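You operate a simulated robot arm through the tools that you are given. There is no shell and no other tool. Be economical: measure what you need, move in short steps, check, and stop when the job is done.

The job below is to be done with a simulated two-armed robot. You get a single attempt, and the scene is never put back.

TASK
Take the cap off the water bottle and lay it down on the fitting bench top.

Only the result counts: the job must be done as asked and must still hold three seconds after the hand-in. Knocking over, shifting, dropping, spilling or breaking anything else fails it. A push-on lid holds only when it is set on centred and level and pressed home; a screw cap is set on level and turned clockwise until tight.

THE ROBOT
Two 7-joint arms with two-finger parallel grippers on one trunk, on a base that drives. Base frame: it is fixed to the floor where the robot stands at the start and does not move with it; the origin is under the middle of the robot, x ahead of it, y to its left, z up. Units: cm, rad, N and s.
The left shoulder is at the start at [6, 14.3, 96.5], the right one opposite. With the tool pointing down near the work surface each hand reaches from about 32 to 74 cm from the robot's upright axis, wherever it stands, measured 20 degrees to its own side. Payload 1.57 kg a hand.
The tool frame of a hand sits at the grasp point between the pads (the TCP): z along the fingers, y along the line on which they close. The tips reach 3 cm beyond it. The gripper opens to 11 cm. The fingers are 2.4 cm wide and 1.2 cm thick; the gripper's body (4.8 by 11.2 cm) begins 7.8 cm behind the TCP.
Orientation is that of the tool frame in the base frame, as a unit quaternion [w, x, y, z]. With the fingers straight down and closing along the base's y, the tool's x points along the base's -x, its y along +y and its z along -z.

THE INTERFACE
- The arms move only by the tool nudge_tool. It takes "left_deltas", "right_deltas" or both (then of equal length, played together; a hand with none holds still); each is a list of rows, each a list of 7 numbers: the shift along the tool's x, y, z in cm, then the turn, a rotation vector about the tool's x, y, z in rad, then the finger opening in cm, from 0 to 11. In form: [[tx, ty, tz, ax, ay, az, gripper], ...]. A call has 1 to 20 rows; each row is the pose to reach, as a shift and turn from the pose commanded when the call began, along the tool's axes at that moment. Each row takes 0.2 s and may step no farther than 5 cm and 0.15 rad from the row before; otherwise, or with a gripper value out of range, the whole call is refused. A pose out of reach is approached as far as the arm can. The call stops where the force on the tool passes 40 N (or 10 N more than at its start, if that is more) or the arm is blocked; 0.2 s more then pass. The fingers move at their own pace (about 4.5 cm/s each) and stop on an object; they squeeze with about 40 N. The grip force told is the motor's: it shows also when the fingers shut on nothing. Time passes only in rows, and 0.2 s behind the last, so rows that repeat a pose let the fingers close. The reply holds the time, the measured pose of the TCP, the force on the tool along the base axes, the opening and the grip force, in the units named above and with some noise.
- Cameras (640 x 400 px; columns grow to the right, rows downward): "scene" is now at [4.55, 2.54, 158.03]; the picture's right is [0.32, -0.95, 0.00], its down [-0.67, -0.22, -0.71] and it looks along [0.68, 0.23, -0.70] (base axes); focal length 271 px, centre (320, 200). "left" rides on the left gripper at [7, -1.6, -14.1] in its tool frame; the picture's right is [0.23, 0.97, 0.00], its down [-0.85, 0.20, -0.48] and it looks along [-0.47, 0.11, 0.88] (tool axes); focal length 222 px, centre (320, 200). "right" rides on the right gripper at [7, 1.6, -14.1] in its tool frame; the picture's right is [-0.23, 0.97, 0.00], its down [-0.85, -0.20, -0.48] and it looks along [-0.47, -0.11, 0.88] (tool axes); focal length 222 px, centre (320, 200). There is no depth. A picture from a camera that has moved, and an enlarged one, comes with that camera's place and axes in the base frame and with its lens.
- grab_frame(camera): a new picture of that camera. It takes no simulated time.
- slide_trunk(by): slides the trunk up (or, below 0, down) by that many cm; the arms and the scene camera ride with it, the base frame stays. It gives what a move gives, with no picture.
- drive_base(legs): drives the robot by 1 to 6 legs, each [ahead, left, turn to the left] in cm, cm and rad, along the robot's own axes; the way and the turn of a leg run together, so that a leg with both is an arc; at most 150 cm and 3.142 rad a leg. The arms and the cameras ride along, it lands a little off, and it stops where it bumps. It gives what a move gives.
- head_to(pan, tilt): turns the head with the scene camera to pan (to the left, within 1.501 rad either way) and tilt (down, from -0.506 to 1.204), counted from straight ahead of the robot. It gives what a move gives.
- zoom(camera, box): a new picture of the part [left, top, right, bottom] of that camera's present view, enlarged. It takes no simulated time.
- hand_in(): hands the job in; it is judged then, once.

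Go step by step. Nothing tells you exact positions but the pictures and the camera data: compare them with the known pose of the tool, close in by small moves and look again before you grip or let go. The budget is 120 turns and 100 pictures, counting those below and the enlarged ones. Unless the task says otherwise, let go and move clear before handing in, and close with one line.

The tools are called after "Call:" as a command line: name --argument value ..., lists and objects as JSON in quotes. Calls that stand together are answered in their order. nudge_tool: Moves the arms, as the interface text tells. Its arguments: {"type":"object","properties":{"left_deltas":{"type":"array","items":{"type":"array","items":{"type":"number"}}},"right_deltas":{"type":"array","items":{"type":"array","items":{"type":"number"}}}},"required":[]} The other tools are called the same way: slide_trunk (by) slides the trunk up or down; drive_base (legs) drives the base; head_to (pan, tilt) turns the head that bears the scene camera; grab_frame (camera) takes a picture; zoom (camera, box) takes an enlarged picture of a part of a camera's view; hand_in () hands the job in.

At the start:

```text
time: 0.0
left_tool_pos: [38.83, 25.0, 116.46]
left_ee_rot: [0.0, 0.001, 1.0, 0.0]
left_ft_force: [0.3, -1.2, 0.8]
left_width: 10.99
left_grip_force: 0.1
right_tool_pos: [51.9, -12.08, 113.73]
right_ee_rot: [0.001, 0.0, 1.0, 0.0]
right_ft_force: [0.4, -1.4, 0.4]
right_width: 10.98
right_grip_force: 0.1
trunk travel left (down, up): [-56.4, 2.6]
robot x, y, heading: [-0.1, -0.22, -0.001]
head pan, tilt: [0.323, 0.777]
```

scene: 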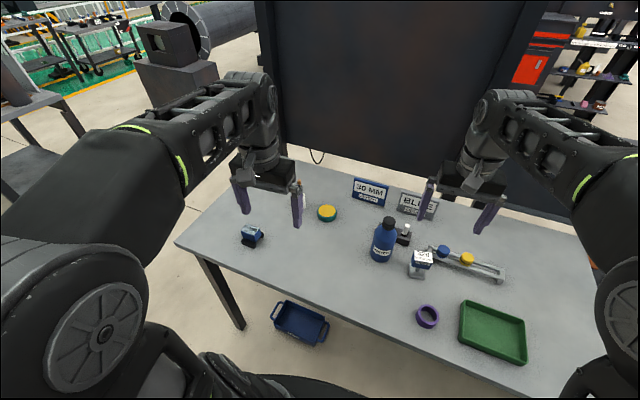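
right: 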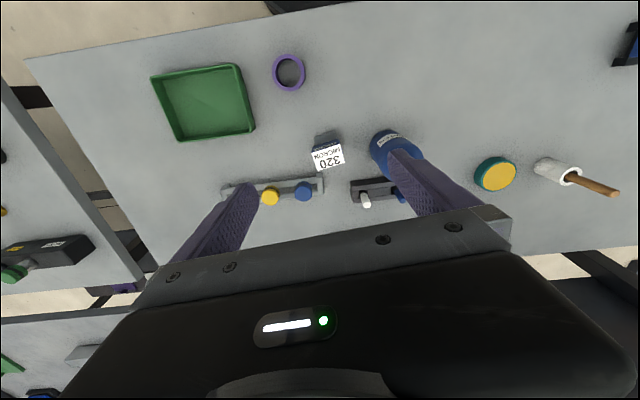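
left: 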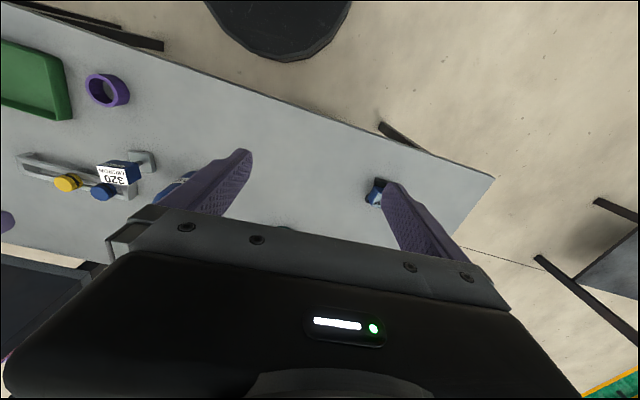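

I see a blue bottle with a dark cap near the middle of the bench. I'll enlarge it to judge the cap type and its position.

Call:
zoom --camera "scene" --box '[340, 200, 440, 280]'

Call:
zoom --camera "right" --box '[300, 100, 460, 220]'

```text
5.00 times, centred on (390, 240) of scene
camera zoom: at [4.55, 2.54, 158.03], right [0.32, -0.95, 0.0], down [-0.67, -0.22, -0.71], along [0.68, 0.23, -0.7], focal length 1357 px, centre (-30, 0)
```

zoom: 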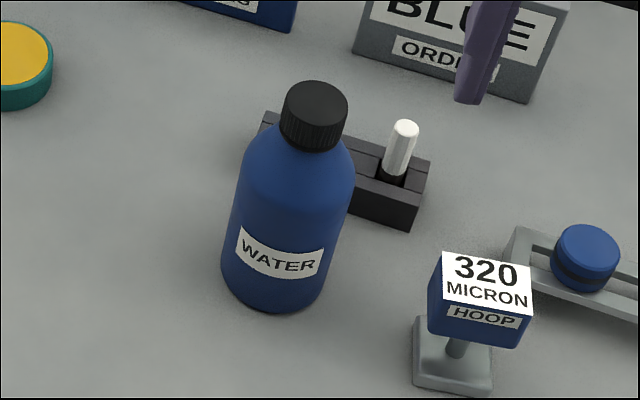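

```text
3.33 times, centred on (380, 160) of right
camera zoom: at [44.91, -10.52, 127.86], right [0.23, 0.97, 0.0], down [0.85, -0.2, 0.48], along [0.47, -0.11, -0.88], focal length 740 px, centre (120, 333)
```

zoom: 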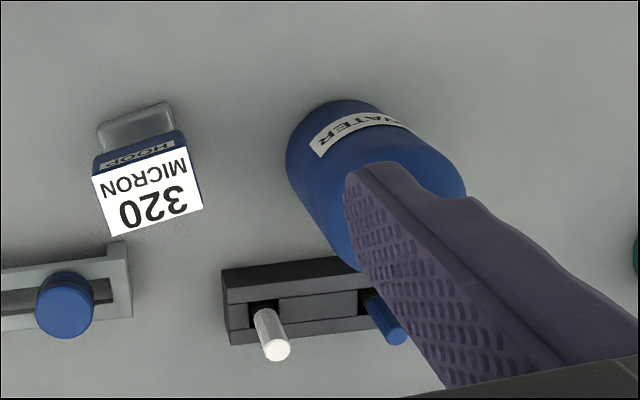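

The bottle stands at about (59.7, 0.2), about 18 cm tall, with a ribbed screw cap about 3.7 cm wide whose top is at z≈100. The left hand will hold the body from the front, tilted, while the right hand unscrews from above. First I bring the left hand round.

Call:
nudge_tool --left_deltas '[[-0.7, -3, 1.2, 0, 0, 0.05, 11], [-1.4, -6, 2.4, 0, 0, 0.1, 11], [-2.1, -9, 3.6, 0, 0, 0.15, 11], [-2.8, -12, 4.8, 0, 0, 0.2, 11], [-3.5, -15, 6, 0, 0, 0.25, 11], [-4, -18, 7, 0, 0, 0.3, 11], [-4, -18, 7, 0, 0, 0.3, 11]]'

```text
time: 1.6
left_tool_pos: [42.85, 7.02, 109.54]
left_ee_rot: [0.0, 0.15, 0.989, 0.0]
left_ft_force: [-0.2, -0.5, -0.4]
left_width: 10.99
left_grip_force: 0.1
right_tool_pos: [51.91, -12.11, 113.76]
right_ee_rot: [0.001, 0.0, 1.0, -0.001]
right_ft_force: [0.9, 0.3, 0.1]
right_width: 11.02
right_grip_force: 0.0
trunk travel left (down, up): [-56.4, 2.6]
robot x, y, heading: [0.16, 0.1, 0.001]
head pan, tilt: [0.323, 0.777]
```

Yaw is right. Now tilting the fingers forward and lowering.

Call:
nudge_tool --left_deltas '[[0, 0, 1, 0, -0.13, 0, 11], [0, 0, 2, 0, -0.26, 0, 11], [0, 0, 3, 0, -0.39, 0, 11], [0, 0, 4, 0, -0.52, 0, 11], [0, 0, 5, 0, -0.65, 0, 11], [0, 0, 6, 0, -0.78, 0, 11], [0, 0, 7, 0, -0.91, 0, 11], [0, 0, 8, 0, -1.05, 0, 11], [0, 0, 8, 0, -1.05, 0, 11]]'

Call:
grab_frame --camera "scene"

Call:
grab_frame --camera "left"

```text
time: 3.6
left_tool_pos: [49.56, 4.13, 102.97]
left_ee_rot: [0.496, 0.13, 0.855, -0.075]
left_ft_force: [-0.4, 0.4, 0.6]
left_width: 11.01
left_grip_force: 0.0
left hand out of reach, approached as far as the arm can: row 6, 7, 8, 9
right_tool_pos: [51.71, -12.12, 113.84]
right_ee_rot: [0.003, 0.001, 1.0, 0.0]
right_ft_force: [-0.6, -0.3, -0.1]
right_width: 10.98
right_grip_force: 0.0
trunk travel left (down, up): [-56.4, 2.6]
robot x, y, heading: [-0.15, -0.15, 0.003]
head pan, tilt: [0.323, 0.777]
```

```text
94 pictures are left
camera scene: at [4.37, 2.49, 158.04], right [0.32, -0.95, 0.0], down [-0.66, -0.22, -0.71], along [0.68, 0.23, -0.7], focal length 271 px, centre (320, 200)
```

scene: 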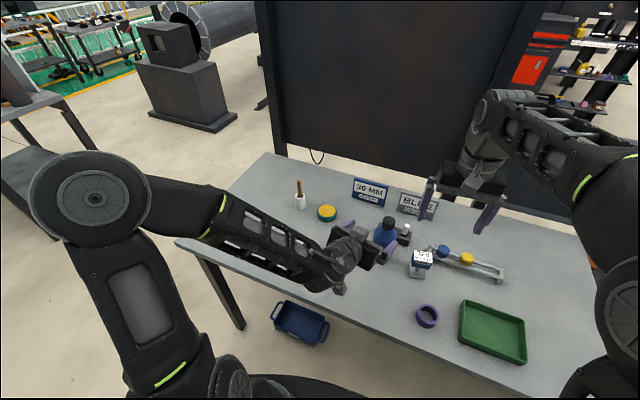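

```text
93 pictures are left
camera left: at [34.11, 7.24, 103.99], right [0.18, 0.96, -0.2], down [0.07, 0.19, 0.98], along [0.98, -0.19, -0.03], focal length 222 px, centre (320, 200)
```

left: 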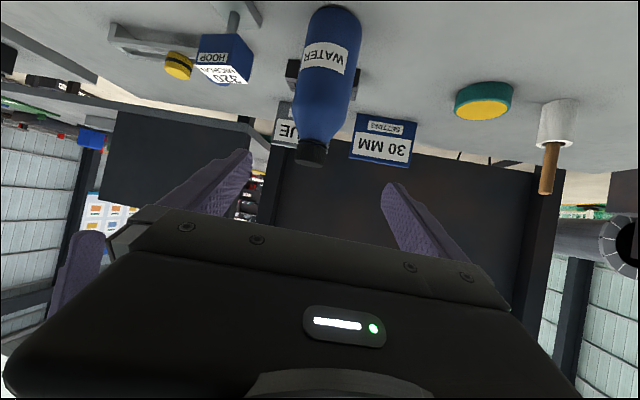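

The left hand can't quite fold that far so close to the robot, and was carried ahead to x≈49.6. I make a small forward move to see which pose commands count from.

Call:
nudge_tool --left_deltas '[[-1, 0, 1.74, 0, 0, 0, 11], [-2, 0, 3.47, 0, 0, 0, 11]]'

```text
time: 4.2
left_tool_pos: [53.36, 3.04, 103.05]
left_ee_rot: [0.496, 0.13, 0.856, -0.075]
left_ft_force: [-1.1, 0.2, -0.3]
left_width: 11.0
left_grip_force: 0.1
right_tool_pos: [51.91, -12.26, 113.64]
right_ee_rot: [0.001, 0.0, 1.0, 0.0]
right_ft_force: [-0.4, -0.5, 0.5]
right_width: 10.98
right_grip_force: 0.1
trunk travel left (down, up): [-56.4, 2.6]
robot x, y, heading: [0.02, 0.06, 0.002]
head pan, tilt: [0.323, 0.777]
```

Commands count from the reached pose. The left view confirms the bottle at about (60, 0), so I correct sideways by 0.9 cm and descend to z≈89 in front of the bottle.

Call:
nudge_tool --left_deltas '[[2.43, -0.3, 1.39, 0, 0, 0, 11], [4.86, -0.6, 2.78, 0, 0, 0, 11], [7.29, -0.9, 4.17, 0, 0, 0, 11], [9.72, -0.9, 5.55, 0, 0, 0, 11], [12.0, -0.9, 6.85, 0, 0, 0, 11], [12.0, -0.9, 6.85, 0, 0, 0, 11]]'

Call:
grab_frame --camera "left"

Call:
zoom --camera "scene" --box '[300, 180, 460, 300]'

```text
time: 5.6
left_tool_pos: [53.16, 2.2, 90.82]
left_ee_rot: [0.496, 0.129, 0.856, -0.075]
left_ft_force: [-0.8, 0.7, -0.3]
left_width: 11.0
left_grip_force: 0.1
left hand out of reach, approached as far as the arm can: row 5, 6
right_tool_pos: [51.85, -12.08, 113.72]
right_ee_rot: [0.002, 0.0, 1.0, 0.001]
right_ft_force: [-0.3, -0.4, 0.0]
right_width: 11.0
right_grip_force: 0.0
trunk travel left (down, up): [-56.4, 2.6]
robot x, y, heading: [-0.2, 0.21, 0.003]
head pan, tilt: [0.323, 0.777]
```

```text
92 pictures are left
camera left: at [37.81, 5.26, 91.81], right [0.18, 0.96, -0.2], down [0.07, 0.19, 0.98], along [0.98, -0.19, -0.03], focal length 222 px, centre (320, 200)
```

left: 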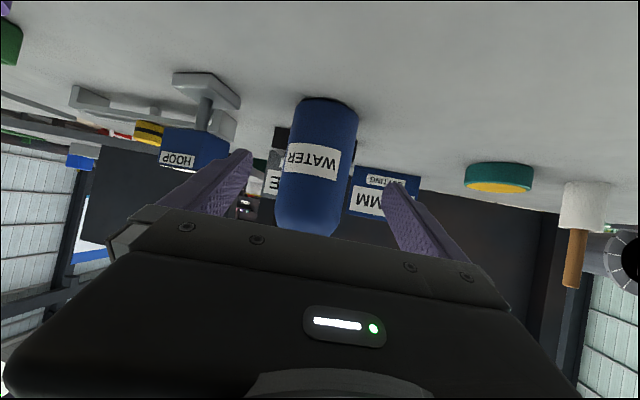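

```text
3.33 times, centred on (380, 240) of scene
camera zoom: at [4.58, 2.56, 158.03], right [0.32, -0.95, 0.0], down [-0.67, -0.22, -0.71], along [0.68, 0.23, -0.7], focal length 904 px, centre (120, 67)
```

zoom: 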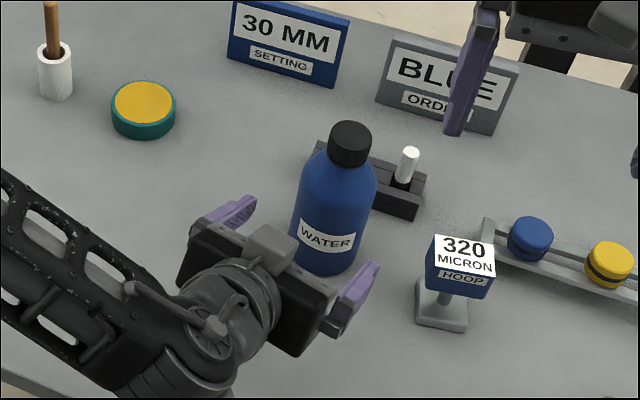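

The fingers straddle the bottle, centred (bottle at ≈(60, 0.1)). I go forward 6.4 cm and slightly lower, then look.

Call:
nudge_tool --left_deltas '[[-0.7, 0, 2.05, 0, 0, 0, 11], [-1.4, 0, 4.1, 0, 0, 0, 11], [-2.13, 0, 6.16, 0, 0, 0, 11], [-2.13, 0, 6.16, 0, 0, 0, 11]]'

Call:
grab_frame --camera "left"

Call:
zoom --camera "scene" --box '[300, 180, 460, 300]'

```text
time: 6.6
left_tool_pos: [59.25, 0.24, 89.7]
left_ee_rot: [0.496, 0.129, 0.856, -0.074]
left_ft_force: [-0.1, 0.2, 0.0]
left_width: 11.02
left_grip_force: 0.1
right_tool_pos: [51.83, -12.08, 113.69]
right_ee_rot: [0.001, 0.0, 1.0, 0.0]
right_ft_force: [0.5, -0.6, 0.4]
right_width: 11.03
right_grip_force: 0.0
trunk travel left (down, up): [-56.4, 2.6]
robot x, y, heading: [0.18, -0.04, -0.002]
head pan, tilt: [0.323, 0.777]
```

```text
90 pictures are left
camera left: at [43.91, 3.32, 90.62], right [0.18, 0.96, -0.2], down [0.07, 0.19, 0.98], along [0.98, -0.19, -0.03], focal length 222 px, centre (320, 200)
```

left: 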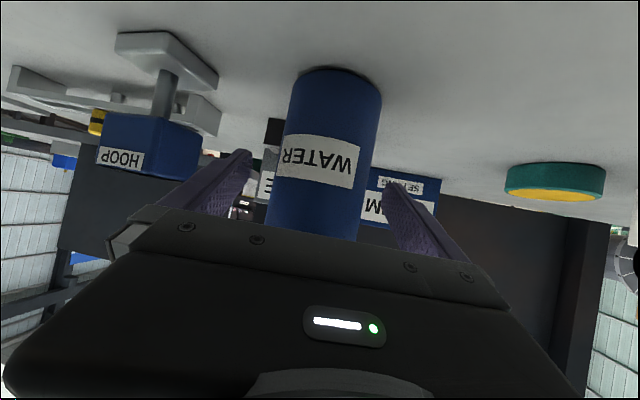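

```text
3.33 times, centred on (380, 240) of scene
camera zoom: at [4.53, 2.55, 158.03], right [0.32, -0.95, 0.0], down [-0.67, -0.22, -0.71], along [0.68, 0.23, -0.7], focal length 904 px, centre (120, 67)
```

zoom: 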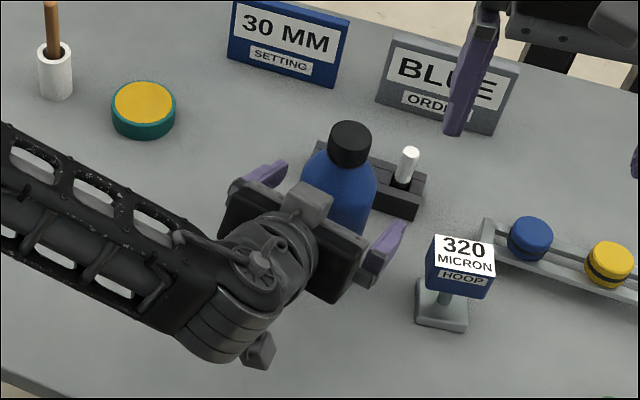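

Well centred. I close the left fingers gently in steps.

Call:
nudge_tool --left_deltas '[[0, 0, 0, 0, 0, 0, 10], [0, 0, 0, 0, 0, 0, 9], [0, 0, 0, 0, 0, 0, 8.4], [0, 0, 0, 0, 0, 0, 8], [0, 0, 0, 0, 0, 0, 7.6], [0, 0, 0, 0, 0, 0, 7.2], [0, 0, 0, 0, 0, 0, 6.8], [0, 0, 0, 0, 0, 0, 6.4], [0, 0, 0, 0, 0, 0, 6], [0, 0, 0, 0, 0, 0, 5.5], [0, 0, 0, 0, 0, 0, 4], [0, 0, 0, 0, 0, 0, 4], [0, 0, 0, 0, 0, 0, 4]]'

Call:
zoom --camera "scene" --box '[300, 180, 460, 300]'

```text
time: 9.4
left_tool_pos: [59.19, 0.33, 89.64]
left_ee_rot: [0.496, 0.129, 0.856, -0.075]
left_ft_force: [-0.4, -1.9, 1.2]
left_width: 6.58
left_grip_force: 40.0
right_tool_pos: [51.91, -12.06, 113.61]
right_ee_rot: [0.001, 0.0, 1.0, 0.0]
right_ft_force: [-0.7, -0.2, -0.5]
right_width: 11.0
right_grip_force: 0.0
trunk travel left (down, up): [-56.4, 2.6]
robot x, y, heading: [0.0, -0.04, -0.006]
head pan, tilt: [0.323, 0.777]
```

```text
3.33 times, centred on (380, 240) of scene
camera zoom: at [4.54, 2.52, 158.03], right [0.32, -0.95, 0.0], down [-0.67, -0.22, -0.71], along [0.68, 0.23, -0.7], focal length 904 px, centre (120, 67)
```

zoom: 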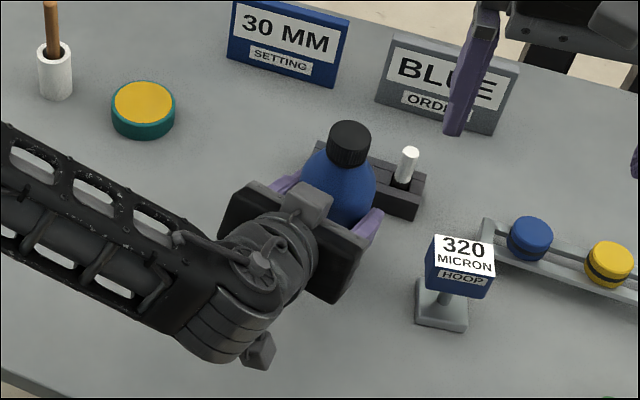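

Bottle held (6.6 cm wide) and not shifted. Now I bring the right hand above the cap at about (60, 0.25), with fingertips still clear above it.

Call:
nudge_tool --right_deltas '[[-2, 3, 1, 0, 0, 0, 11], [-4, 6, 2, 0, 0, 0, 10], [-6, 9, 3, 0, 0, 0, 9], [-8.1, 12.3, 5, 0, 0, 0, 8], [-8.1, 12.3, 7, 0, 0, 0, 7], [-8.1, 12.3, 7, 0, 0, 0, 7]]'

Call:
grab_frame --camera "right"

Call:
zoom --camera "scene" --box '[300, 160, 460, 280]'

```text
time: 10.8
left_tool_pos: [59.2, 0.09, 89.62]
left_ee_rot: [0.496, 0.13, 0.855, -0.075]
left_ft_force: [-3.0, 0.2, 2.7]
left_width: 6.56
left_grip_force: 40.4
right_tool_pos: [59.18, -1.31, 108.85]
right_ee_rot: [0.019, 0.001, 1.0, 0.006]
right_ft_force: [-0.2, 0.3, 0.0]
right_width: 6.98
right_grip_force: 0.1
right hand out of reach, approached as far as the arm can: row 2, 3, 4, 5, 6
trunk travel left (down, up): [-56.4, 2.6]
robot x, y, heading: [0.17, 0.32, -0.0]
head pan, tilt: [0.323, 0.777]
```

```text
87 pictures are left
camera right: at [51.65, 0.13, 122.82], right [0.23, 0.97, 0.02], down [0.84, -0.21, 0.51], along [0.5, -0.1, -0.86], focal length 222 px, centre (320, 200)
```

right: 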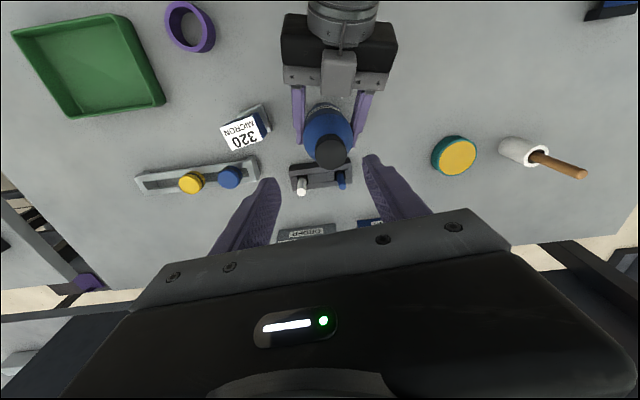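

```text
3.33 times, centred on (380, 220) of scene
camera zoom: at [4.48, 2.37, 158.04], right [0.32, -0.95, 0.0], down [-0.66, -0.22, -0.71], along [0.68, 0.23, -0.7], focal length 904 px, centre (120, 133)
```

zoom: 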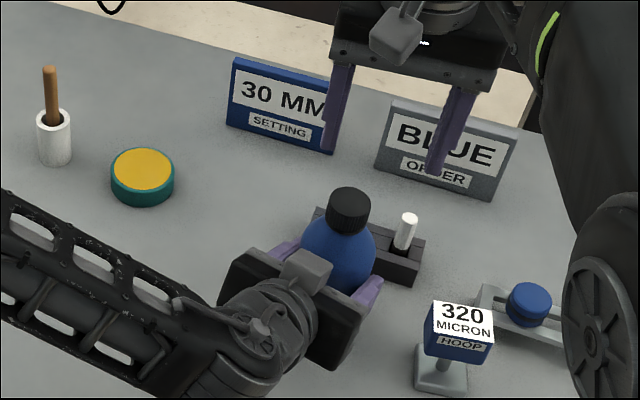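

The right hand stopped slightly short (x 59.2, y −1.3, z 108.9), since reach is worse up high. The cap reads as (59.8, 0.1); I move on toward it while lowering a bit.

Call:
nudge_tool --right_deltas '[[-0.3, 0.7, 1.5, 0, 0, 0, 7], [-0.6, 1.4, 3, 0, 0, 0, 7], [-0.6, 1.4, 3, 0, 0, 0, 7]]'

```text
time: 11.6
left_tool_pos: [59.21, 0.3, 89.64]
left_ee_rot: [0.496, 0.13, 0.855, -0.075]
left_ft_force: [-0.9, 0.2, 3.0]
left_width: 6.55
left_grip_force: 40.1
right_tool_pos: [59.56, 0.35, 105.81]
right_ee_rot: [0.001, 0.0, 1.0, 0.0]
right_ft_force: [0.3, -0.4, 0.1]
right_width: 7.01
right_grip_force: 0.0
right hand out of reach, approached as far as the arm can: row 1
trunk travel left (down, up): [-56.4, 2.6]
robot x, y, heading: [0.03, 0.09, 0.002]
head pan, tilt: [0.323, 0.777]
```

Now over the cap; checking alignment from both views.

Call:
grab_frame --camera "right"

Call:
zoom --camera "scene" --box '[340, 160, 440, 240]'

```text
85 pictures are left
camera right: at [52.63, 1.87, 120.03], right [0.23, 0.97, 0.0], down [0.85, -0.2, 0.48], along [0.47, -0.11, -0.88], focal length 222 px, centre (320, 200)
```

right: 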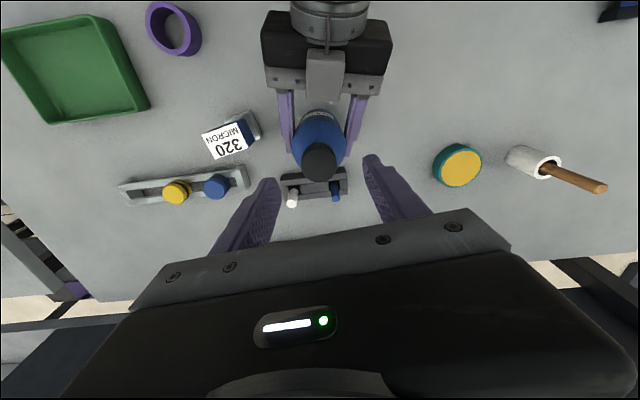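

```text
5.00 times, centred on (390, 200) of scene
camera zoom: at [4.54, 2.59, 158.03], right [0.32, -0.95, 0.0], down [-0.67, -0.22, -0.71], along [0.68, 0.23, -0.7], focal length 1357 px, centre (-30, 200)
```

zoom: 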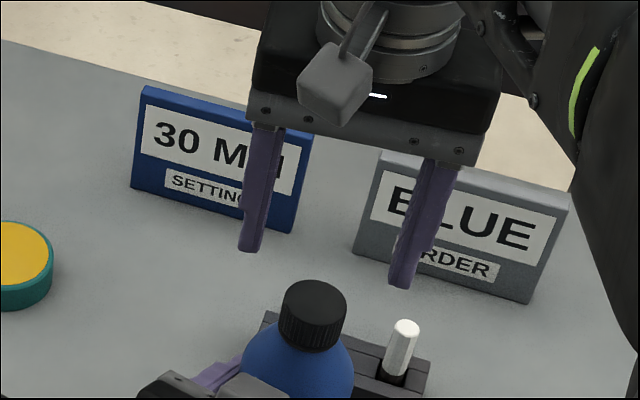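

Need finer measurement of the cap against the fingertips, so I enlarge the right view.

Call:
zoom --camera "right" --box '[240, 100, 400, 220]'

Call:
zoom --camera "left" --box '[220, 130, 420, 260]'

```text
3.33 times, centred on (320, 160) of right
camera zoom: at [52.63, 1.87, 120.03], right [0.23, 0.97, 0.0], down [0.85, -0.2, 0.48], along [0.47, -0.11, -0.88], focal length 740 px, centre (320, 333)
```

zoom: 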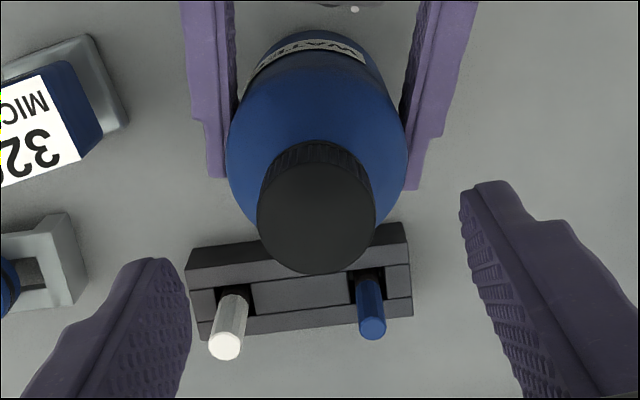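

```text
3.08 times, centred on (320, 195) of left
camera zoom: at [43.9, 3.36, 90.63], right [0.18, 0.96, -0.2], down [0.07, 0.19, 0.98], along [0.98, -0.19, -0.03], focal length 684 px, centre (320, 215)
```

zoom: 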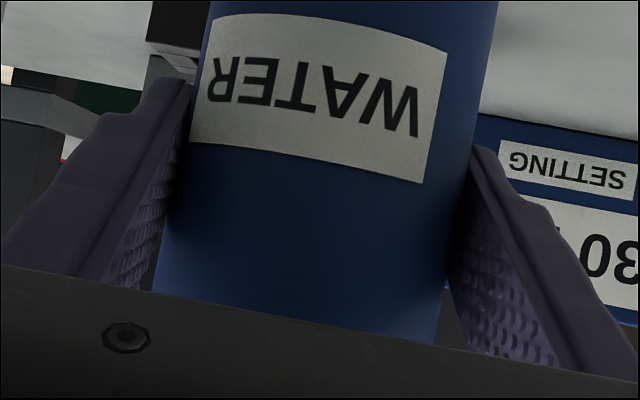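

The cap's top is at (59.65, 0.13, 99.8), bottom about 97.4; hand is centred to 0.2 cm. I pre-turn the wrist 0.9 rad clockwise, then descend so the tips end at about z 97.6.

Call:
nudge_tool --right_deltas '[[0, -0.2, 0, 0, 0, 0.15, 7], [-0.1, -0.2, 0, 0, 0, 0.3, 6.5], [-0.1, -0.2, 0, 0, 0, 0.45, 6], [-0.1, -0.2, 0, 0, 0, 0.6, 6], [-0.1, -0.2, 0, 0, 0, 0.75, 6], [-0.1, -0.2, 0, 0, 0, 0.9, 6], [-0.1, -0.2, 2, 0, 0, 0.9, 6], [-0.1, -0.2, 2, 0, 0, 0.9, 6]]'

Call:
grab_frame --camera "right"

Call:
zoom --camera "scene" --box '[340, 160, 440, 240]'

```text
time: 13.4
left_tool_pos: [59.13, 0.29, 89.58]
left_ee_rot: [0.496, 0.129, 0.855, -0.075]
left_ft_force: [-0.5, 1.4, 2.9]
left_width: 6.6
left_grip_force: 40.2
right_tool_pos: [59.65, -0.18, 103.86]
right_ee_rot: [0.001, 0.436, 0.9, 0.0]
right_ft_force: [-0.2, -0.2, 0.0]
right_width: 5.99
right_grip_force: 0.0
trunk travel left (down, up): [-56.4, 2.6]
robot x, y, heading: [0.18, 0.13, -0.0]
head pan, tilt: [0.323, 0.777]
```

```text
81 pictures are left
camera right: at [56.63, 6.4, 118.09], right [0.9, 0.43, 0.0], down [0.37, -0.79, 0.48], along [0.21, -0.43, -0.88], focal length 222 px, centre (320, 200)
```

right: 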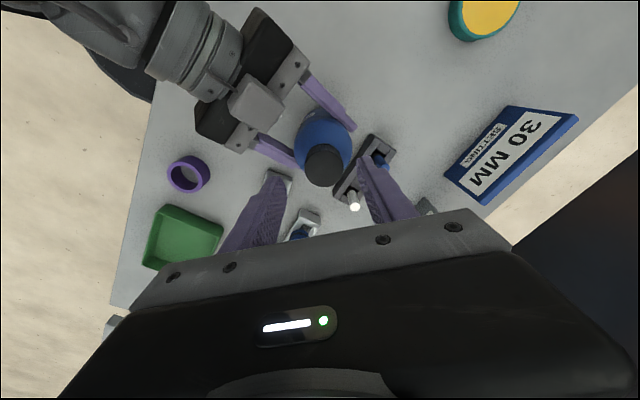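

```text
5.00 times, centred on (390, 200) of scene
camera zoom: at [4.53, 2.56, 158.03], right [0.32, -0.95, 0.0], down [-0.67, -0.22, -0.71], along [0.68, 0.23, -0.7], focal length 1357 px, centre (-30, 200)
```

zoom: 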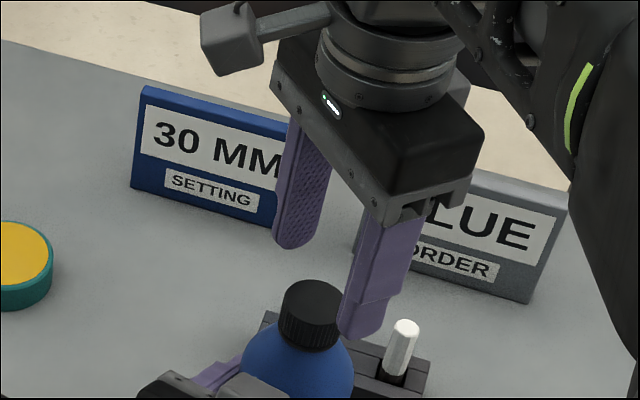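

Let me measure the cap offset precisely in this rotated view before the descent.

Call:
zoom --camera "right" --box '[260, 115, 380, 205]'

```text
4.44 times, centred on (320, 160) of right
camera zoom: at [56.63, 6.4, 118.09], right [0.9, 0.43, 0.0], down [0.37, -0.79, 0.48], along [0.21, -0.43, -0.88], focal length 987 px, centre (320, 378)
```

zoom: 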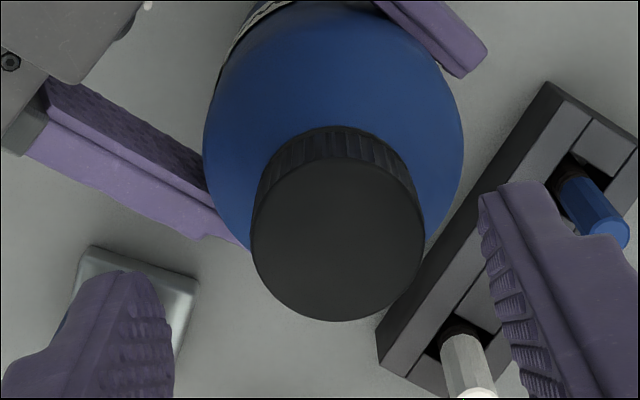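

The cap is offset (+0.27, +0.37) cm in the tool's x, y. Correcting, then descending 3.3 cm.

Call:
nudge_tool --right_deltas '[[0.25, 0.35, 0, 0, 0, 0, 6], [0.25, 0.35, 1.2, 0, 0, 0, 6], [0.25, 0.35, 2.3, 0, 0, 0, 6], [0.25, 0.35, 3.3, 0, 0, 0, 6], [0.25, 0.35, 3.3, 0, 0, 0, 6]]'

Call:
zoom --camera "right" --box '[260, 115, 380, 205]'

Call:
zoom --camera "scene" --box '[340, 160, 440, 240]'

```text
time: 14.6
left_tool_pos: [59.25, 0.23, 89.63]
left_ee_rot: [0.495, 0.129, 0.856, -0.075]
left_ft_force: [-0.7, 1.6, 2.4]
left_width: 6.54
left_grip_force: 40.0
right_tool_pos: [59.68, 0.39, 100.62]
right_ee_rot: [0.0, 0.436, 0.9, 0.0]
right_ft_force: [0.3, 0.2, -0.8]
right_width: 5.99
right_grip_force: 0.0
trunk travel left (down, up): [-56.4, 2.6]
robot x, y, heading: [-0.15, -0.1, -0.001]
head pan, tilt: [0.323, 0.777]
```

```text
4.44 times, centred on (320, 160) of right
camera zoom: at [56.69, 6.8, 114.8], right [0.9, 0.43, 0.0], down [0.37, -0.79, 0.48], along [0.21, -0.43, -0.88], focal length 987 px, centre (320, 378)
```

zoom: 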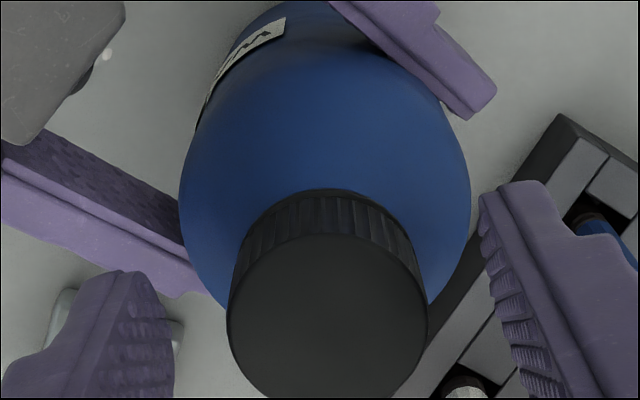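

```text
5.00 times, centred on (390, 200) of scene
camera zoom: at [4.53, 2.56, 158.03], right [0.32, -0.95, 0.0], down [-0.67, -0.22, -0.71], along [0.68, 0.23, -0.7], focal length 1357 px, centre (-30, 200)
```

zoom: 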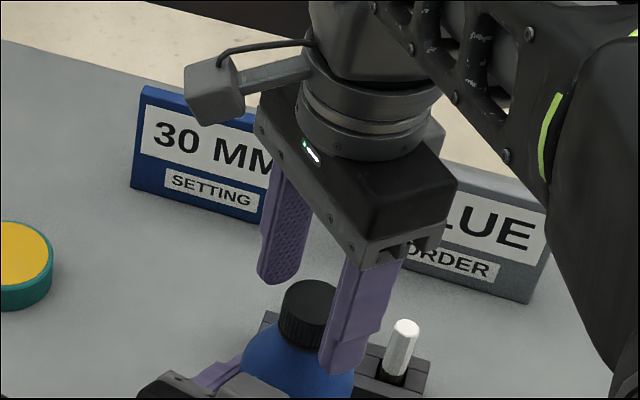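

Aligned within 0.15 cm. Closing the right fingers on the cap in steps.

Call:
nudge_tool --right_deltas '[[0.1, 0.1, 0, 0, 0, 0, 5.2], [0.1, 0.1, 0, 0, 0, 0, 4.6], [0.1, 0.1, 0, 0, 0, 0, 4.2], [0.1, 0.1, 0, 0, 0, 0, 3.8], [0.1, 0.1, 0, 0, 0, 0, 3.4], [0.1, 0.1, 0, 0, 0, 0, 3.0], [0.1, 0.1, 0, 0, 0, 0, 2], [0.1, 0.1, 0, 0, 0, 0, 2]]'

Call:
zoom --camera "scene" --box '[340, 160, 440, 240]'

```text
time: 16.4
left_tool_pos: [59.23, 0.25, 89.7]
left_ee_rot: [0.496, 0.13, 0.855, -0.076]
left_ft_force: [-0.4, 2.7, 0.8]
left_width: 6.57
left_grip_force: 40.3
right_tool_pos: [59.77, 0.51, 100.58]
right_ee_rot: [0.001, 0.435, 0.9, 0.0]
right_ft_force: [-1.7, -0.5, 0.1]
right_width: 3.44
right_grip_force: 40.3
trunk travel left (down, up): [-56.4, 2.6]
robot x, y, heading: [-0.15, 0.24, -0.002]
head pan, tilt: [0.323, 0.777]
```

```text
5.00 times, centred on (390, 200) of scene
camera zoom: at [4.53, 2.56, 158.03], right [0.32, -0.95, 0.0], down [-0.67, -0.22, -0.71], along [0.68, 0.23, -0.7], focal length 1357 px, centre (-30, 200)
```

zoom: 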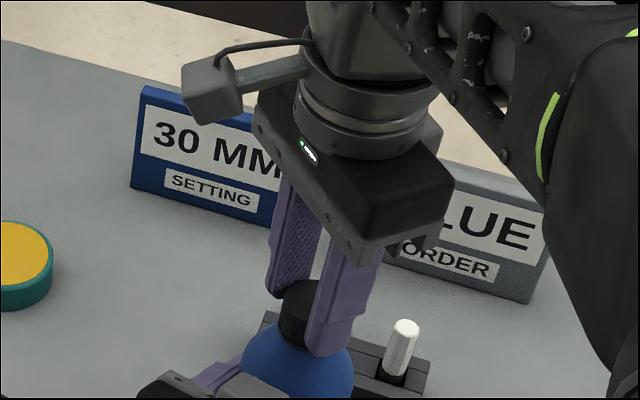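

Cap gripped (3.44 cm). Turning counter-clockwise 1.8 rad.

Call:
nudge_tool --right_deltas '[[0, 0, 0, 0, 0, -0.15, 2], [0, 0, -0.01, 0, 0, -0.3, 2], [0, 0, -0.02, 0, 0, -0.45, 2], [0, 0, -0.03, 0, 0, -0.6, 2], [0, 0, -0.04, 0, 0, -0.75, 2], [0, 0, -0.05, 0, 0, -0.9, 2], [0, 0, -0.06, 0, 0, -1.05, 2], [0, 0, -0.07, 0, 0, -1.2, 2], [0, 0, -0.08, 0, 0, -1.35, 2], [0, 0, -0.09, 0, 0, -1.5, 2], [0, 0, -0.1, 0, 0, -1.65, 2], [0, 0, -0.1, 0, 0, -1.8, 2]]'

Call:
grab_frame --camera "scene"

Call:
grab_frame --camera "left"

```text
time: 19.0
left_tool_pos: [59.34, 0.46, 89.56]
left_ee_rot: [0.496, 0.127, 0.856, -0.071]
left_ft_force: [6.2, 28.6, 3.3]
left_width: 6.59
left_grip_force: 39.9
right_tool_pos: [59.81, 0.13, 100.71]
right_ee_rot: [0.0, -0.434, 0.901, -0.004]
right_ft_force: [-3.9, -28.0, 7.0]
right_width: 3.45
right_grip_force: 40.1
trunk travel left (down, up): [-56.4, 2.6]
robot x, y, heading: [0.07, 0.04, 0.002]
head pan, tilt: [0.323, 0.777]
```

```text
75 pictures are left
camera scene: at [4.5, 2.54, 158.04], right [0.32, -0.95, 0.0], down [-0.66, -0.22, -0.71], along [0.68, 0.23, -0.7], focal length 271 px, centre (320, 200)
```

scene: 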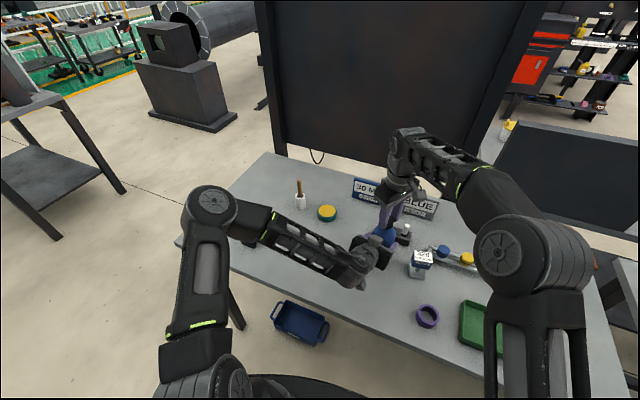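

```text
74 pictures are left
camera left: at [43.99, 3.46, 90.62], right [0.17, 0.97, -0.19], down [0.06, 0.19, 0.98], along [0.98, -0.18, -0.03], focal length 222 px, centre (320, 200)
```

left: 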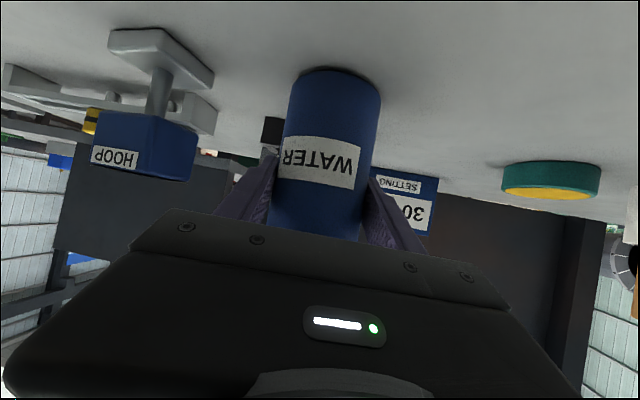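

The bottle held without turning, but a 28 N side force shows my turning centre was about 0.3 cm too far in +y. I release, re-centre and turn the wrist back.

Call:
nudge_tool --right_deltas '[[0, 0, 0, 0, 0, 0, 4], [0, 0, 0, 0, 0, 0, 5.5], [0.12, -0.1, 0, 0, 0, 0, 6], [0.23, -0.19, 0, 0, 0, 0.15, 6], [0.23, -0.19, 0, 0, 0, 0.3, 6], [0.23, -0.19, 0, 0, 0, 0.45, 6], [0.23, -0.19, 0, 0, 0, 0.6, 6], [0.23, -0.19, 0, 0, 0, 0.75, 6], [0.23, -0.19, 0, 0, 0, 0.9, 6], [0.23, -0.19, 0, 0, 0, 1.05, 6], [0.23, -0.19, 0, 0, 0, 1.2, 6], [0.23, -0.19, 0, 0, 0, 1.35, 6], [0.23, -0.19, 0, 0, 0, 1.5, 6], [0.23, -0.19, 0, 0, 0, 1.65, 6], [0.23, -0.19, 0, 0, 0, 1.8, 6], [0.23, -0.19, 0, 0, 0, 1.8, 6]]'

Call:
zoom --camera "right" --box '[260, 130, 380, 220]'

Call:
zoom --camera "scene" --box '[340, 160, 440, 240]'

```text
time: 22.4
left_tool_pos: [59.22, 0.25, 89.6]
left_ee_rot: [0.496, 0.13, 0.855, -0.076]
left_ft_force: [-0.8, -1.1, -0.1]
left_width: 6.54
left_grip_force: 40.4
right_tool_pos: [59.68, 0.16, 100.63]
right_ee_rot: [0.001, 0.437, 0.9, 0.0]
right_ft_force: [-0.3, 0.2, 0.3]
right_width: 5.97
right_grip_force: 0.0
trunk travel left (down, up): [-56.4, 2.6]
robot x, y, heading: [0.06, -0.24, -0.002]
head pan, tilt: [0.323, 0.777]
```

```text
4.44 times, centred on (320, 175) of right
camera zoom: at [56.78, 6.63, 114.88], right [0.91, 0.42, 0.0], down [0.37, -0.8, 0.48], along [0.21, -0.43, -0.88], focal length 987 px, centre (320, 311)
```

zoom: 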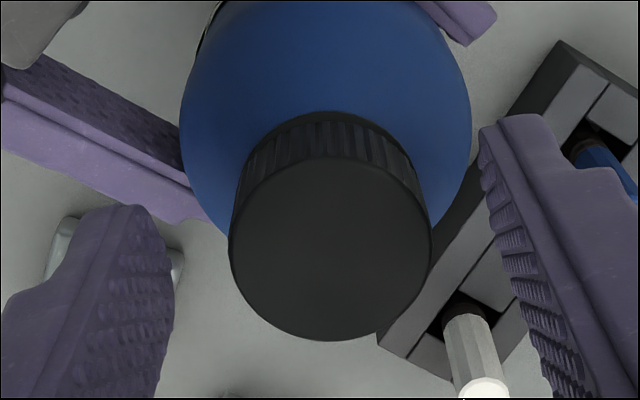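

```text
5.00 times, centred on (390, 200) of scene
camera zoom: at [4.56, 2.53, 158.03], right [0.32, -0.95, 0.0], down [-0.67, -0.22, -0.71], along [0.68, 0.23, -0.7], focal length 1357 px, centre (-30, 200)
```

zoom: 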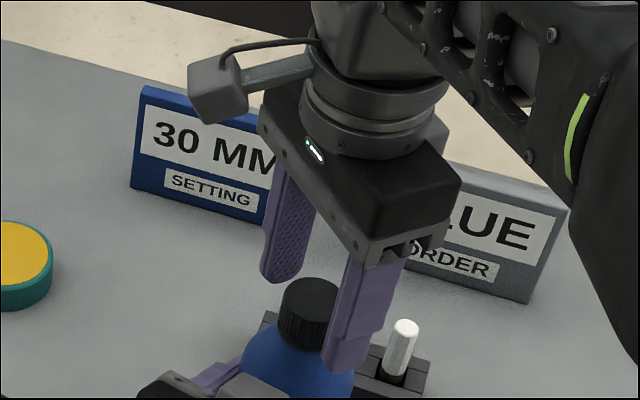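

Re-centred within about 0.15 cm with no load. Gripping again and turning another 1.95 rad.

Call:
nudge_tool --right_deltas '[[0.05, 0.08, 0, 0, 0, 0, 4.8], [0.05, 0.08, 0, 0, 0, 0, 4], [0.05, 0.08, 0, 0, 0, 0, 3.6], [0.05, 0.08, 0, 0, 0, 0, 3.2], [0.05, 0.08, 0, 0, 0, 0, 2], [0.05, 0.08, 0, 0, 0, 0, 2], [0.05, 0.08, 0, 0, 0, -0.15, 2], [0.05, 0.08, -0.01, 0, 0, -0.3, 2], [0.05, 0.08, -0.02, 0, 0, -0.45, 2], [0.05, 0.08, -0.03, 0, 0, -0.6, 2], [0.05, 0.08, -0.04, 0, 0, -0.75, 2], [0.05, 0.08, -0.05, 0, 0, -0.9, 2], [0.05, 0.08, -0.06, 0, 0, -1.05, 2], [0.05, 0.08, -0.07, 0, 0, -1.2, 2], [0.05, 0.08, -0.08, 0, 0, -1.35, 2], [0.05, 0.08, -0.09, 0, 0, -1.5, 2], [0.05, 0.08, -0.1, 0, 0, -1.65, 2], [0.05, 0.08, -0.1, 0, 0, -1.8, 2], [0.05, 0.08, -0.1, 0, 0, -1.95, 2]]'

Call:
zoom --camera "scene" --box '[340, 160, 440, 240]'

```text
time: 26.4
left_tool_pos: [59.35, 0.51, 89.59]
left_ee_rot: [0.496, 0.127, 0.856, -0.072]
left_ft_force: [0.2, 21.4, 0.8]
left_width: 6.54
left_grip_force: 39.8
right_tool_pos: [59.96, -0.05, 100.72]
right_ee_rot: [0.001, -0.502, 0.865, -0.002]
right_ft_force: [1.5, -21.4, 1.7]
right_width: 3.42
right_grip_force: 40.6
trunk travel left (down, up): [-56.4, 2.6]
robot x, y, heading: [-0.08, 0.06, -0.001]
head pan, tilt: [0.323, 0.777]
```

```text
5.00 times, centred on (390, 200) of scene
camera zoom: at [4.56, 2.54, 158.04], right [0.32, -0.95, 0.0], down [-0.67, -0.22, -0.71], along [0.68, 0.23, -0.7], focal length 1357 px, centre (-30, 200)
```

zoom: 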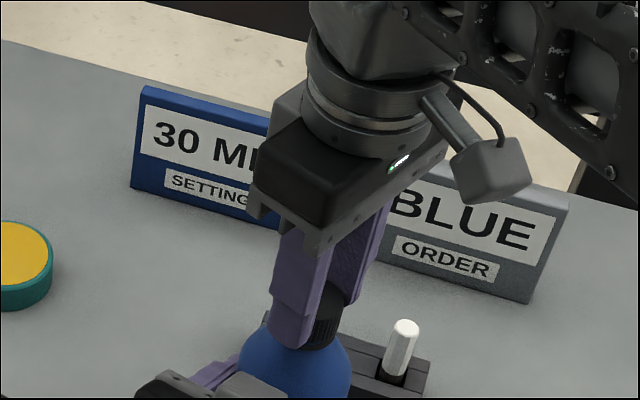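

Still a lateral load but turning well (3.75 rad so far). Another release, re-centre and return cycle.

Call:
nudge_tool --right_deltas '[[0, 0, 0, 0, 0, 0, 4], [0, 0, 0, 0, 0, 0, 5.5], [0.1, -0.05, 0, 0, 0, 0, 6], [0.17, -0.1, 0, 0, 0, 0.15, 6], [0.17, -0.1, 0, 0, 0, 0.3, 6], [0.17, -0.1, 0, 0, 0, 0.45, 6], [0.17, -0.1, 0, 0, 0, 0.6, 6], [0.17, -0.1, 0, 0, 0, 0.75, 6], [0.17, -0.1, 0, 0, 0, 0.9, 6], [0.17, -0.1, 0, 0, 0, 1.05, 6], [0.17, -0.1, 0, 0, 0, 1.2, 6], [0.17, -0.1, 0, 0, 0, 1.35, 6], [0.17, -0.1, 0, 0, 0, 1.5, 6], [0.17, -0.1, 0, 0, 0, 1.65, 6], [0.17, -0.1, 0, 0, 0, 1.8, 6], [0.17, -0.1, 0, 0, 0, 1.95, 6], [0.17, -0.1, 0, 0, 0, 1.95, 6]]'

Call:
zoom --camera "right" --box '[260, 130, 380, 220]'

Call:
zoom --camera "scene" --box '[340, 160, 440, 240]'

```text
time: 30.0
left_tool_pos: [59.24, 0.28, 89.53]
left_ee_rot: [0.495, 0.13, 0.856, -0.075]
left_ft_force: [0.3, 0.4, 0.7]
left_width: 6.57
left_grip_force: 40.4
right_tool_pos: [59.87, 0.11, 100.74]
right_ee_rot: [0.0, 0.436, 0.9, 0.001]
right_ft_force: [0.4, -0.5, 0.0]
right_width: 6.02
right_grip_force: 0.0
trunk travel left (down, up): [-56.4, 2.6]
robot x, y, heading: [0.06, 0.07, 0.004]
head pan, tilt: [0.323, 0.777]
```

```text
4.44 times, centred on (320, 175) of right
camera zoom: at [56.82, 6.56, 114.96], right [0.91, 0.42, 0.0], down [0.37, -0.8, 0.48], along [0.21, -0.43, -0.88], focal length 987 px, centre (320, 311)
```

zoom: 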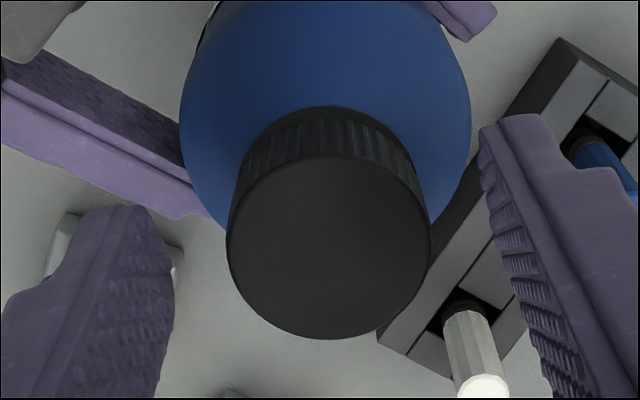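

```text
5.00 times, centred on (390, 200) of scene
camera zoom: at [4.59, 2.54, 158.03], right [0.32, -0.95, 0.0], down [-0.67, -0.22, -0.71], along [0.68, 0.23, -0.7], focal length 1357 px, centre (-30, 200)
```

zoom: 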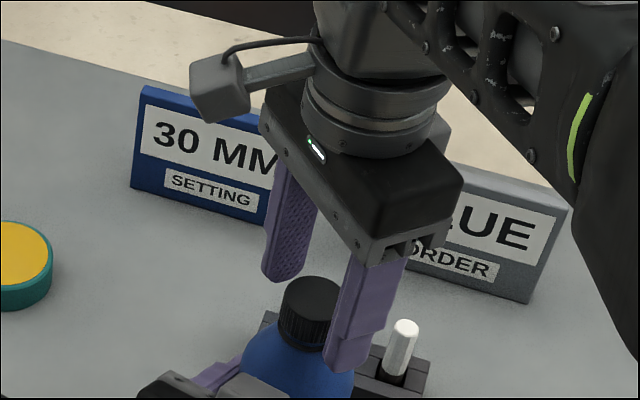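

The cap has risen slightly, so it is unscrewing. Third grip and turn.

Call:
nudge_tool --right_deltas '[[0, 0.1, 0, 0, 0, 0, 4.8], [0, 0.1, 0, 0, 0, 0, 4], [0, 0.1, 0, 0, 0, 0, 3.6], [0, 0.1, 0, 0, 0, 0, 3.2], [0, 0.1, 0, 0, 0, 0, 2], [0, 0.1, 0, 0, 0, 0, 2], [0, 0.1, 0, 0, 0, -0.15, 2], [0, 0.1, -0.01, 0, 0, -0.3, 2], [0, 0.1, -0.02, 0, 0, -0.45, 2], [0, 0.1, -0.04, 0, 0, -0.6, 2], [0, 0.1, -0.06, 0, 0, -0.75, 2], [0, 0.1, -0.07, 0, 0, -0.9, 2], [0, 0.1, -0.08, 0, 0, -1.05, 2], [0, 0.1, -0.09, 0, 0, -1.2, 2], [0, 0.1, -0.1, 0, 0, -1.35, 2], [0, 0.1, -0.11, 0, 0, -1.5, 2], [0, 0.1, -0.12, 0, 0, -1.65, 2], [0, 0.1, -0.13, 0, 0, -1.8, 2], [0, 0.1, -0.14, 0, 0, -1.95, 2]]'

```text
time: 34.0
left_tool_pos: [59.42, 0.25, 89.65]
left_ee_rot: [0.496, 0.13, 0.855, -0.075]
left_ft_force: [0.4, 2.6, -0.3]
left_width: 6.59
left_grip_force: 40.0
right_tool_pos: [59.79, 0.12, 100.9]
right_ee_rot: [0.0, -0.503, 0.865, -0.001]
right_ft_force: [0.0, -5.0, -0.1]
right_width: 3.43
right_grip_force: 39.8
trunk travel left (down, up): [-56.4, 2.6]
robot x, y, heading: [0.14, -0.07, 0.006]
head pan, tilt: [0.323, 0.777]
```

Force has dropped off, which suggests the cap is free. I test with a small 0.5 cm lift.

Call:
nudge_tool --right_deltas '[[0, 0, -0.15, 0, 0, 0, 2], [0, 0, -0.3, 0, 0, 0, 2], [0, 0, -0.5, 0, 0, 0, 2]]'

Call:
zoom --camera "scene" --box '[340, 160, 440, 240]'

```text
time: 34.8
left_tool_pos: [59.23, 0.29, 89.63]
left_ee_rot: [0.497, 0.129, 0.855, -0.075]
left_ft_force: [-4.2, 7.0, 0.6]
left_width: 6.58
left_grip_force: 39.8
right_tool_pos: [59.92, 0.03, 101.42]
right_ee_rot: [0.001, -0.501, 0.865, 0.0]
right_ft_force: [3.6, -5.3, -4.2]
right_width: 3.46
right_grip_force: 39.8
trunk travel left (down, up): [-56.4, 2.6]
robot x, y, heading: [-0.21, -0.33, 0.002]
head pan, tilt: [0.323, 0.777]
```

```text
5.00 times, centred on (390, 200) of scene
camera zoom: at [4.6, 2.54, 158.03], right [0.32, -0.95, 0.0], down [-0.67, -0.22, -0.71], along [0.68, 0.23, -0.7], focal length 1357 px, centre (-30, 200)
```

zoom: 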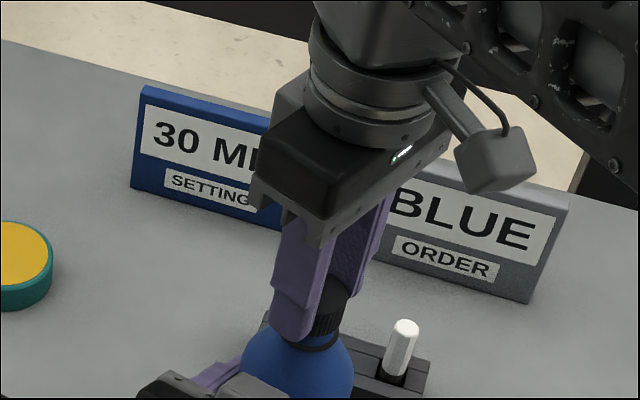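

The neck is showing, so the cap is free. Lifting 3.5 cm more.

Call:
nudge_tool --right_deltas '[[0, 0, -0.5, 0, 0, 0, 2], [0, 0, -1, 0, 0, 0, 2], [0, 0, -1.6, 0, 0, 0, 2], [0, 0, -2.5, 0, 0, 0, 2], [0, 0, -3.5, 0, 0, 0, 2]]'

Call:
zoom --camera "scene" --box '[320, 140, 460, 250]'

```text
time: 36.0
left_tool_pos: [59.17, 0.43, 89.68]
left_ee_rot: [0.496, 0.129, 0.855, -0.075]
left_ft_force: [-1.1, -0.6, -0.5]
left_width: 6.53
left_grip_force: 40.4
right_tool_pos: [59.87, 0.23, 105.04]
right_ee_rot: [0.001, -0.501, 0.865, -0.002]
right_ft_force: [-0.6, -0.8, -0.5]
right_width: 3.41
right_grip_force: 39.9
trunk travel left (down, up): [-56.4, 2.6]
robot x, y, heading: [0.05, 0.05, 0.0]
head pan, tilt: [0.323, 0.777]
```

```text
3.64 times, centred on (390, 195) of scene
camera zoom: at [4.56, 2.57, 158.03], right [0.32, -0.95, 0.0], down [-0.67, -0.22, -0.71], along [0.68, 0.23, -0.7], focal length 987 px, centre (66, 218)
```

zoom: 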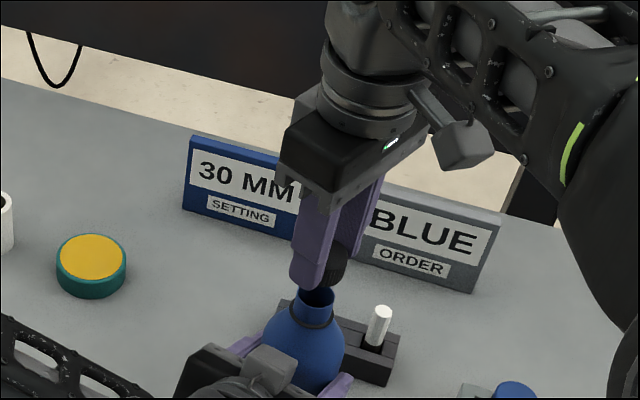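

Cap is off and held above the open bottle. Now I release the bottle with the left hand gently and withdraw it along its approach path.

Call:
nudge_tool --left_deltas '[[0, 0, 0, 0, 0, 0, 6.8], [0, 0, 0, 0, 0, 0, 7.4], [0, 0, 0, 0, 0, 0, 8.2], [0, 0, 0, 0, 0, 0, 9.5], [0, 0, 0, 0, 0, 0, 11], [0, 0, 0, 0, 0, 0, 11], [0.5, 0, -1.4, 0, 0, 0, 11], [1, 0, -2.9, 0, 0, 0, 11], [1.6, 0, -4.5, 0, 0, 0, 11], [2.13, 0, -6.16, 0, 0, 0, 11]]'

Call:
grab_frame --camera "scene"

```text
time: 38.2
left_tool_pos: [53.14, 2.1, 90.82]
left_ee_rot: [0.496, 0.13, 0.855, -0.074]
left_ft_force: [-0.1, 1.1, -0.6]
left_width: 11.0
left_grip_force: 0.0
right_tool_pos: [59.93, 0.06, 104.91]
right_ee_rot: [0.001, -0.5, 0.866, -0.001]
right_ft_force: [0.2, 0.2, 1.0]
right_width: 3.43
right_grip_force: 40.3
trunk travel left (down, up): [-56.4, 2.6]
robot x, y, heading: [-0.05, 0.27, 0.003]
head pan, tilt: [0.323, 0.777]
```

```text
66 pictures are left
camera scene: at [4.53, 2.55, 158.03], right [0.32, -0.95, 0.0], down [-0.67, -0.22, -0.71], along [0.68, 0.23, -0.7], focal length 271 px, centre (320, 200)
```

scene: 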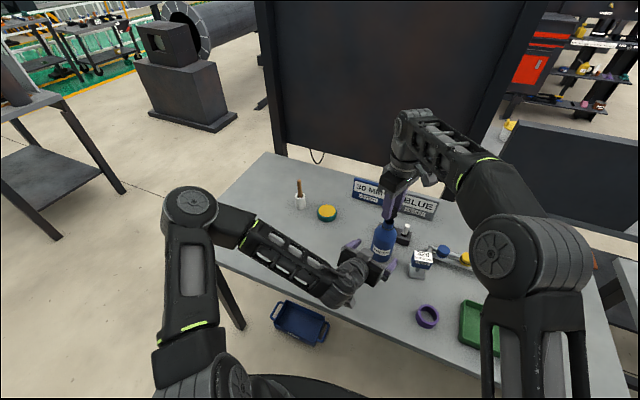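

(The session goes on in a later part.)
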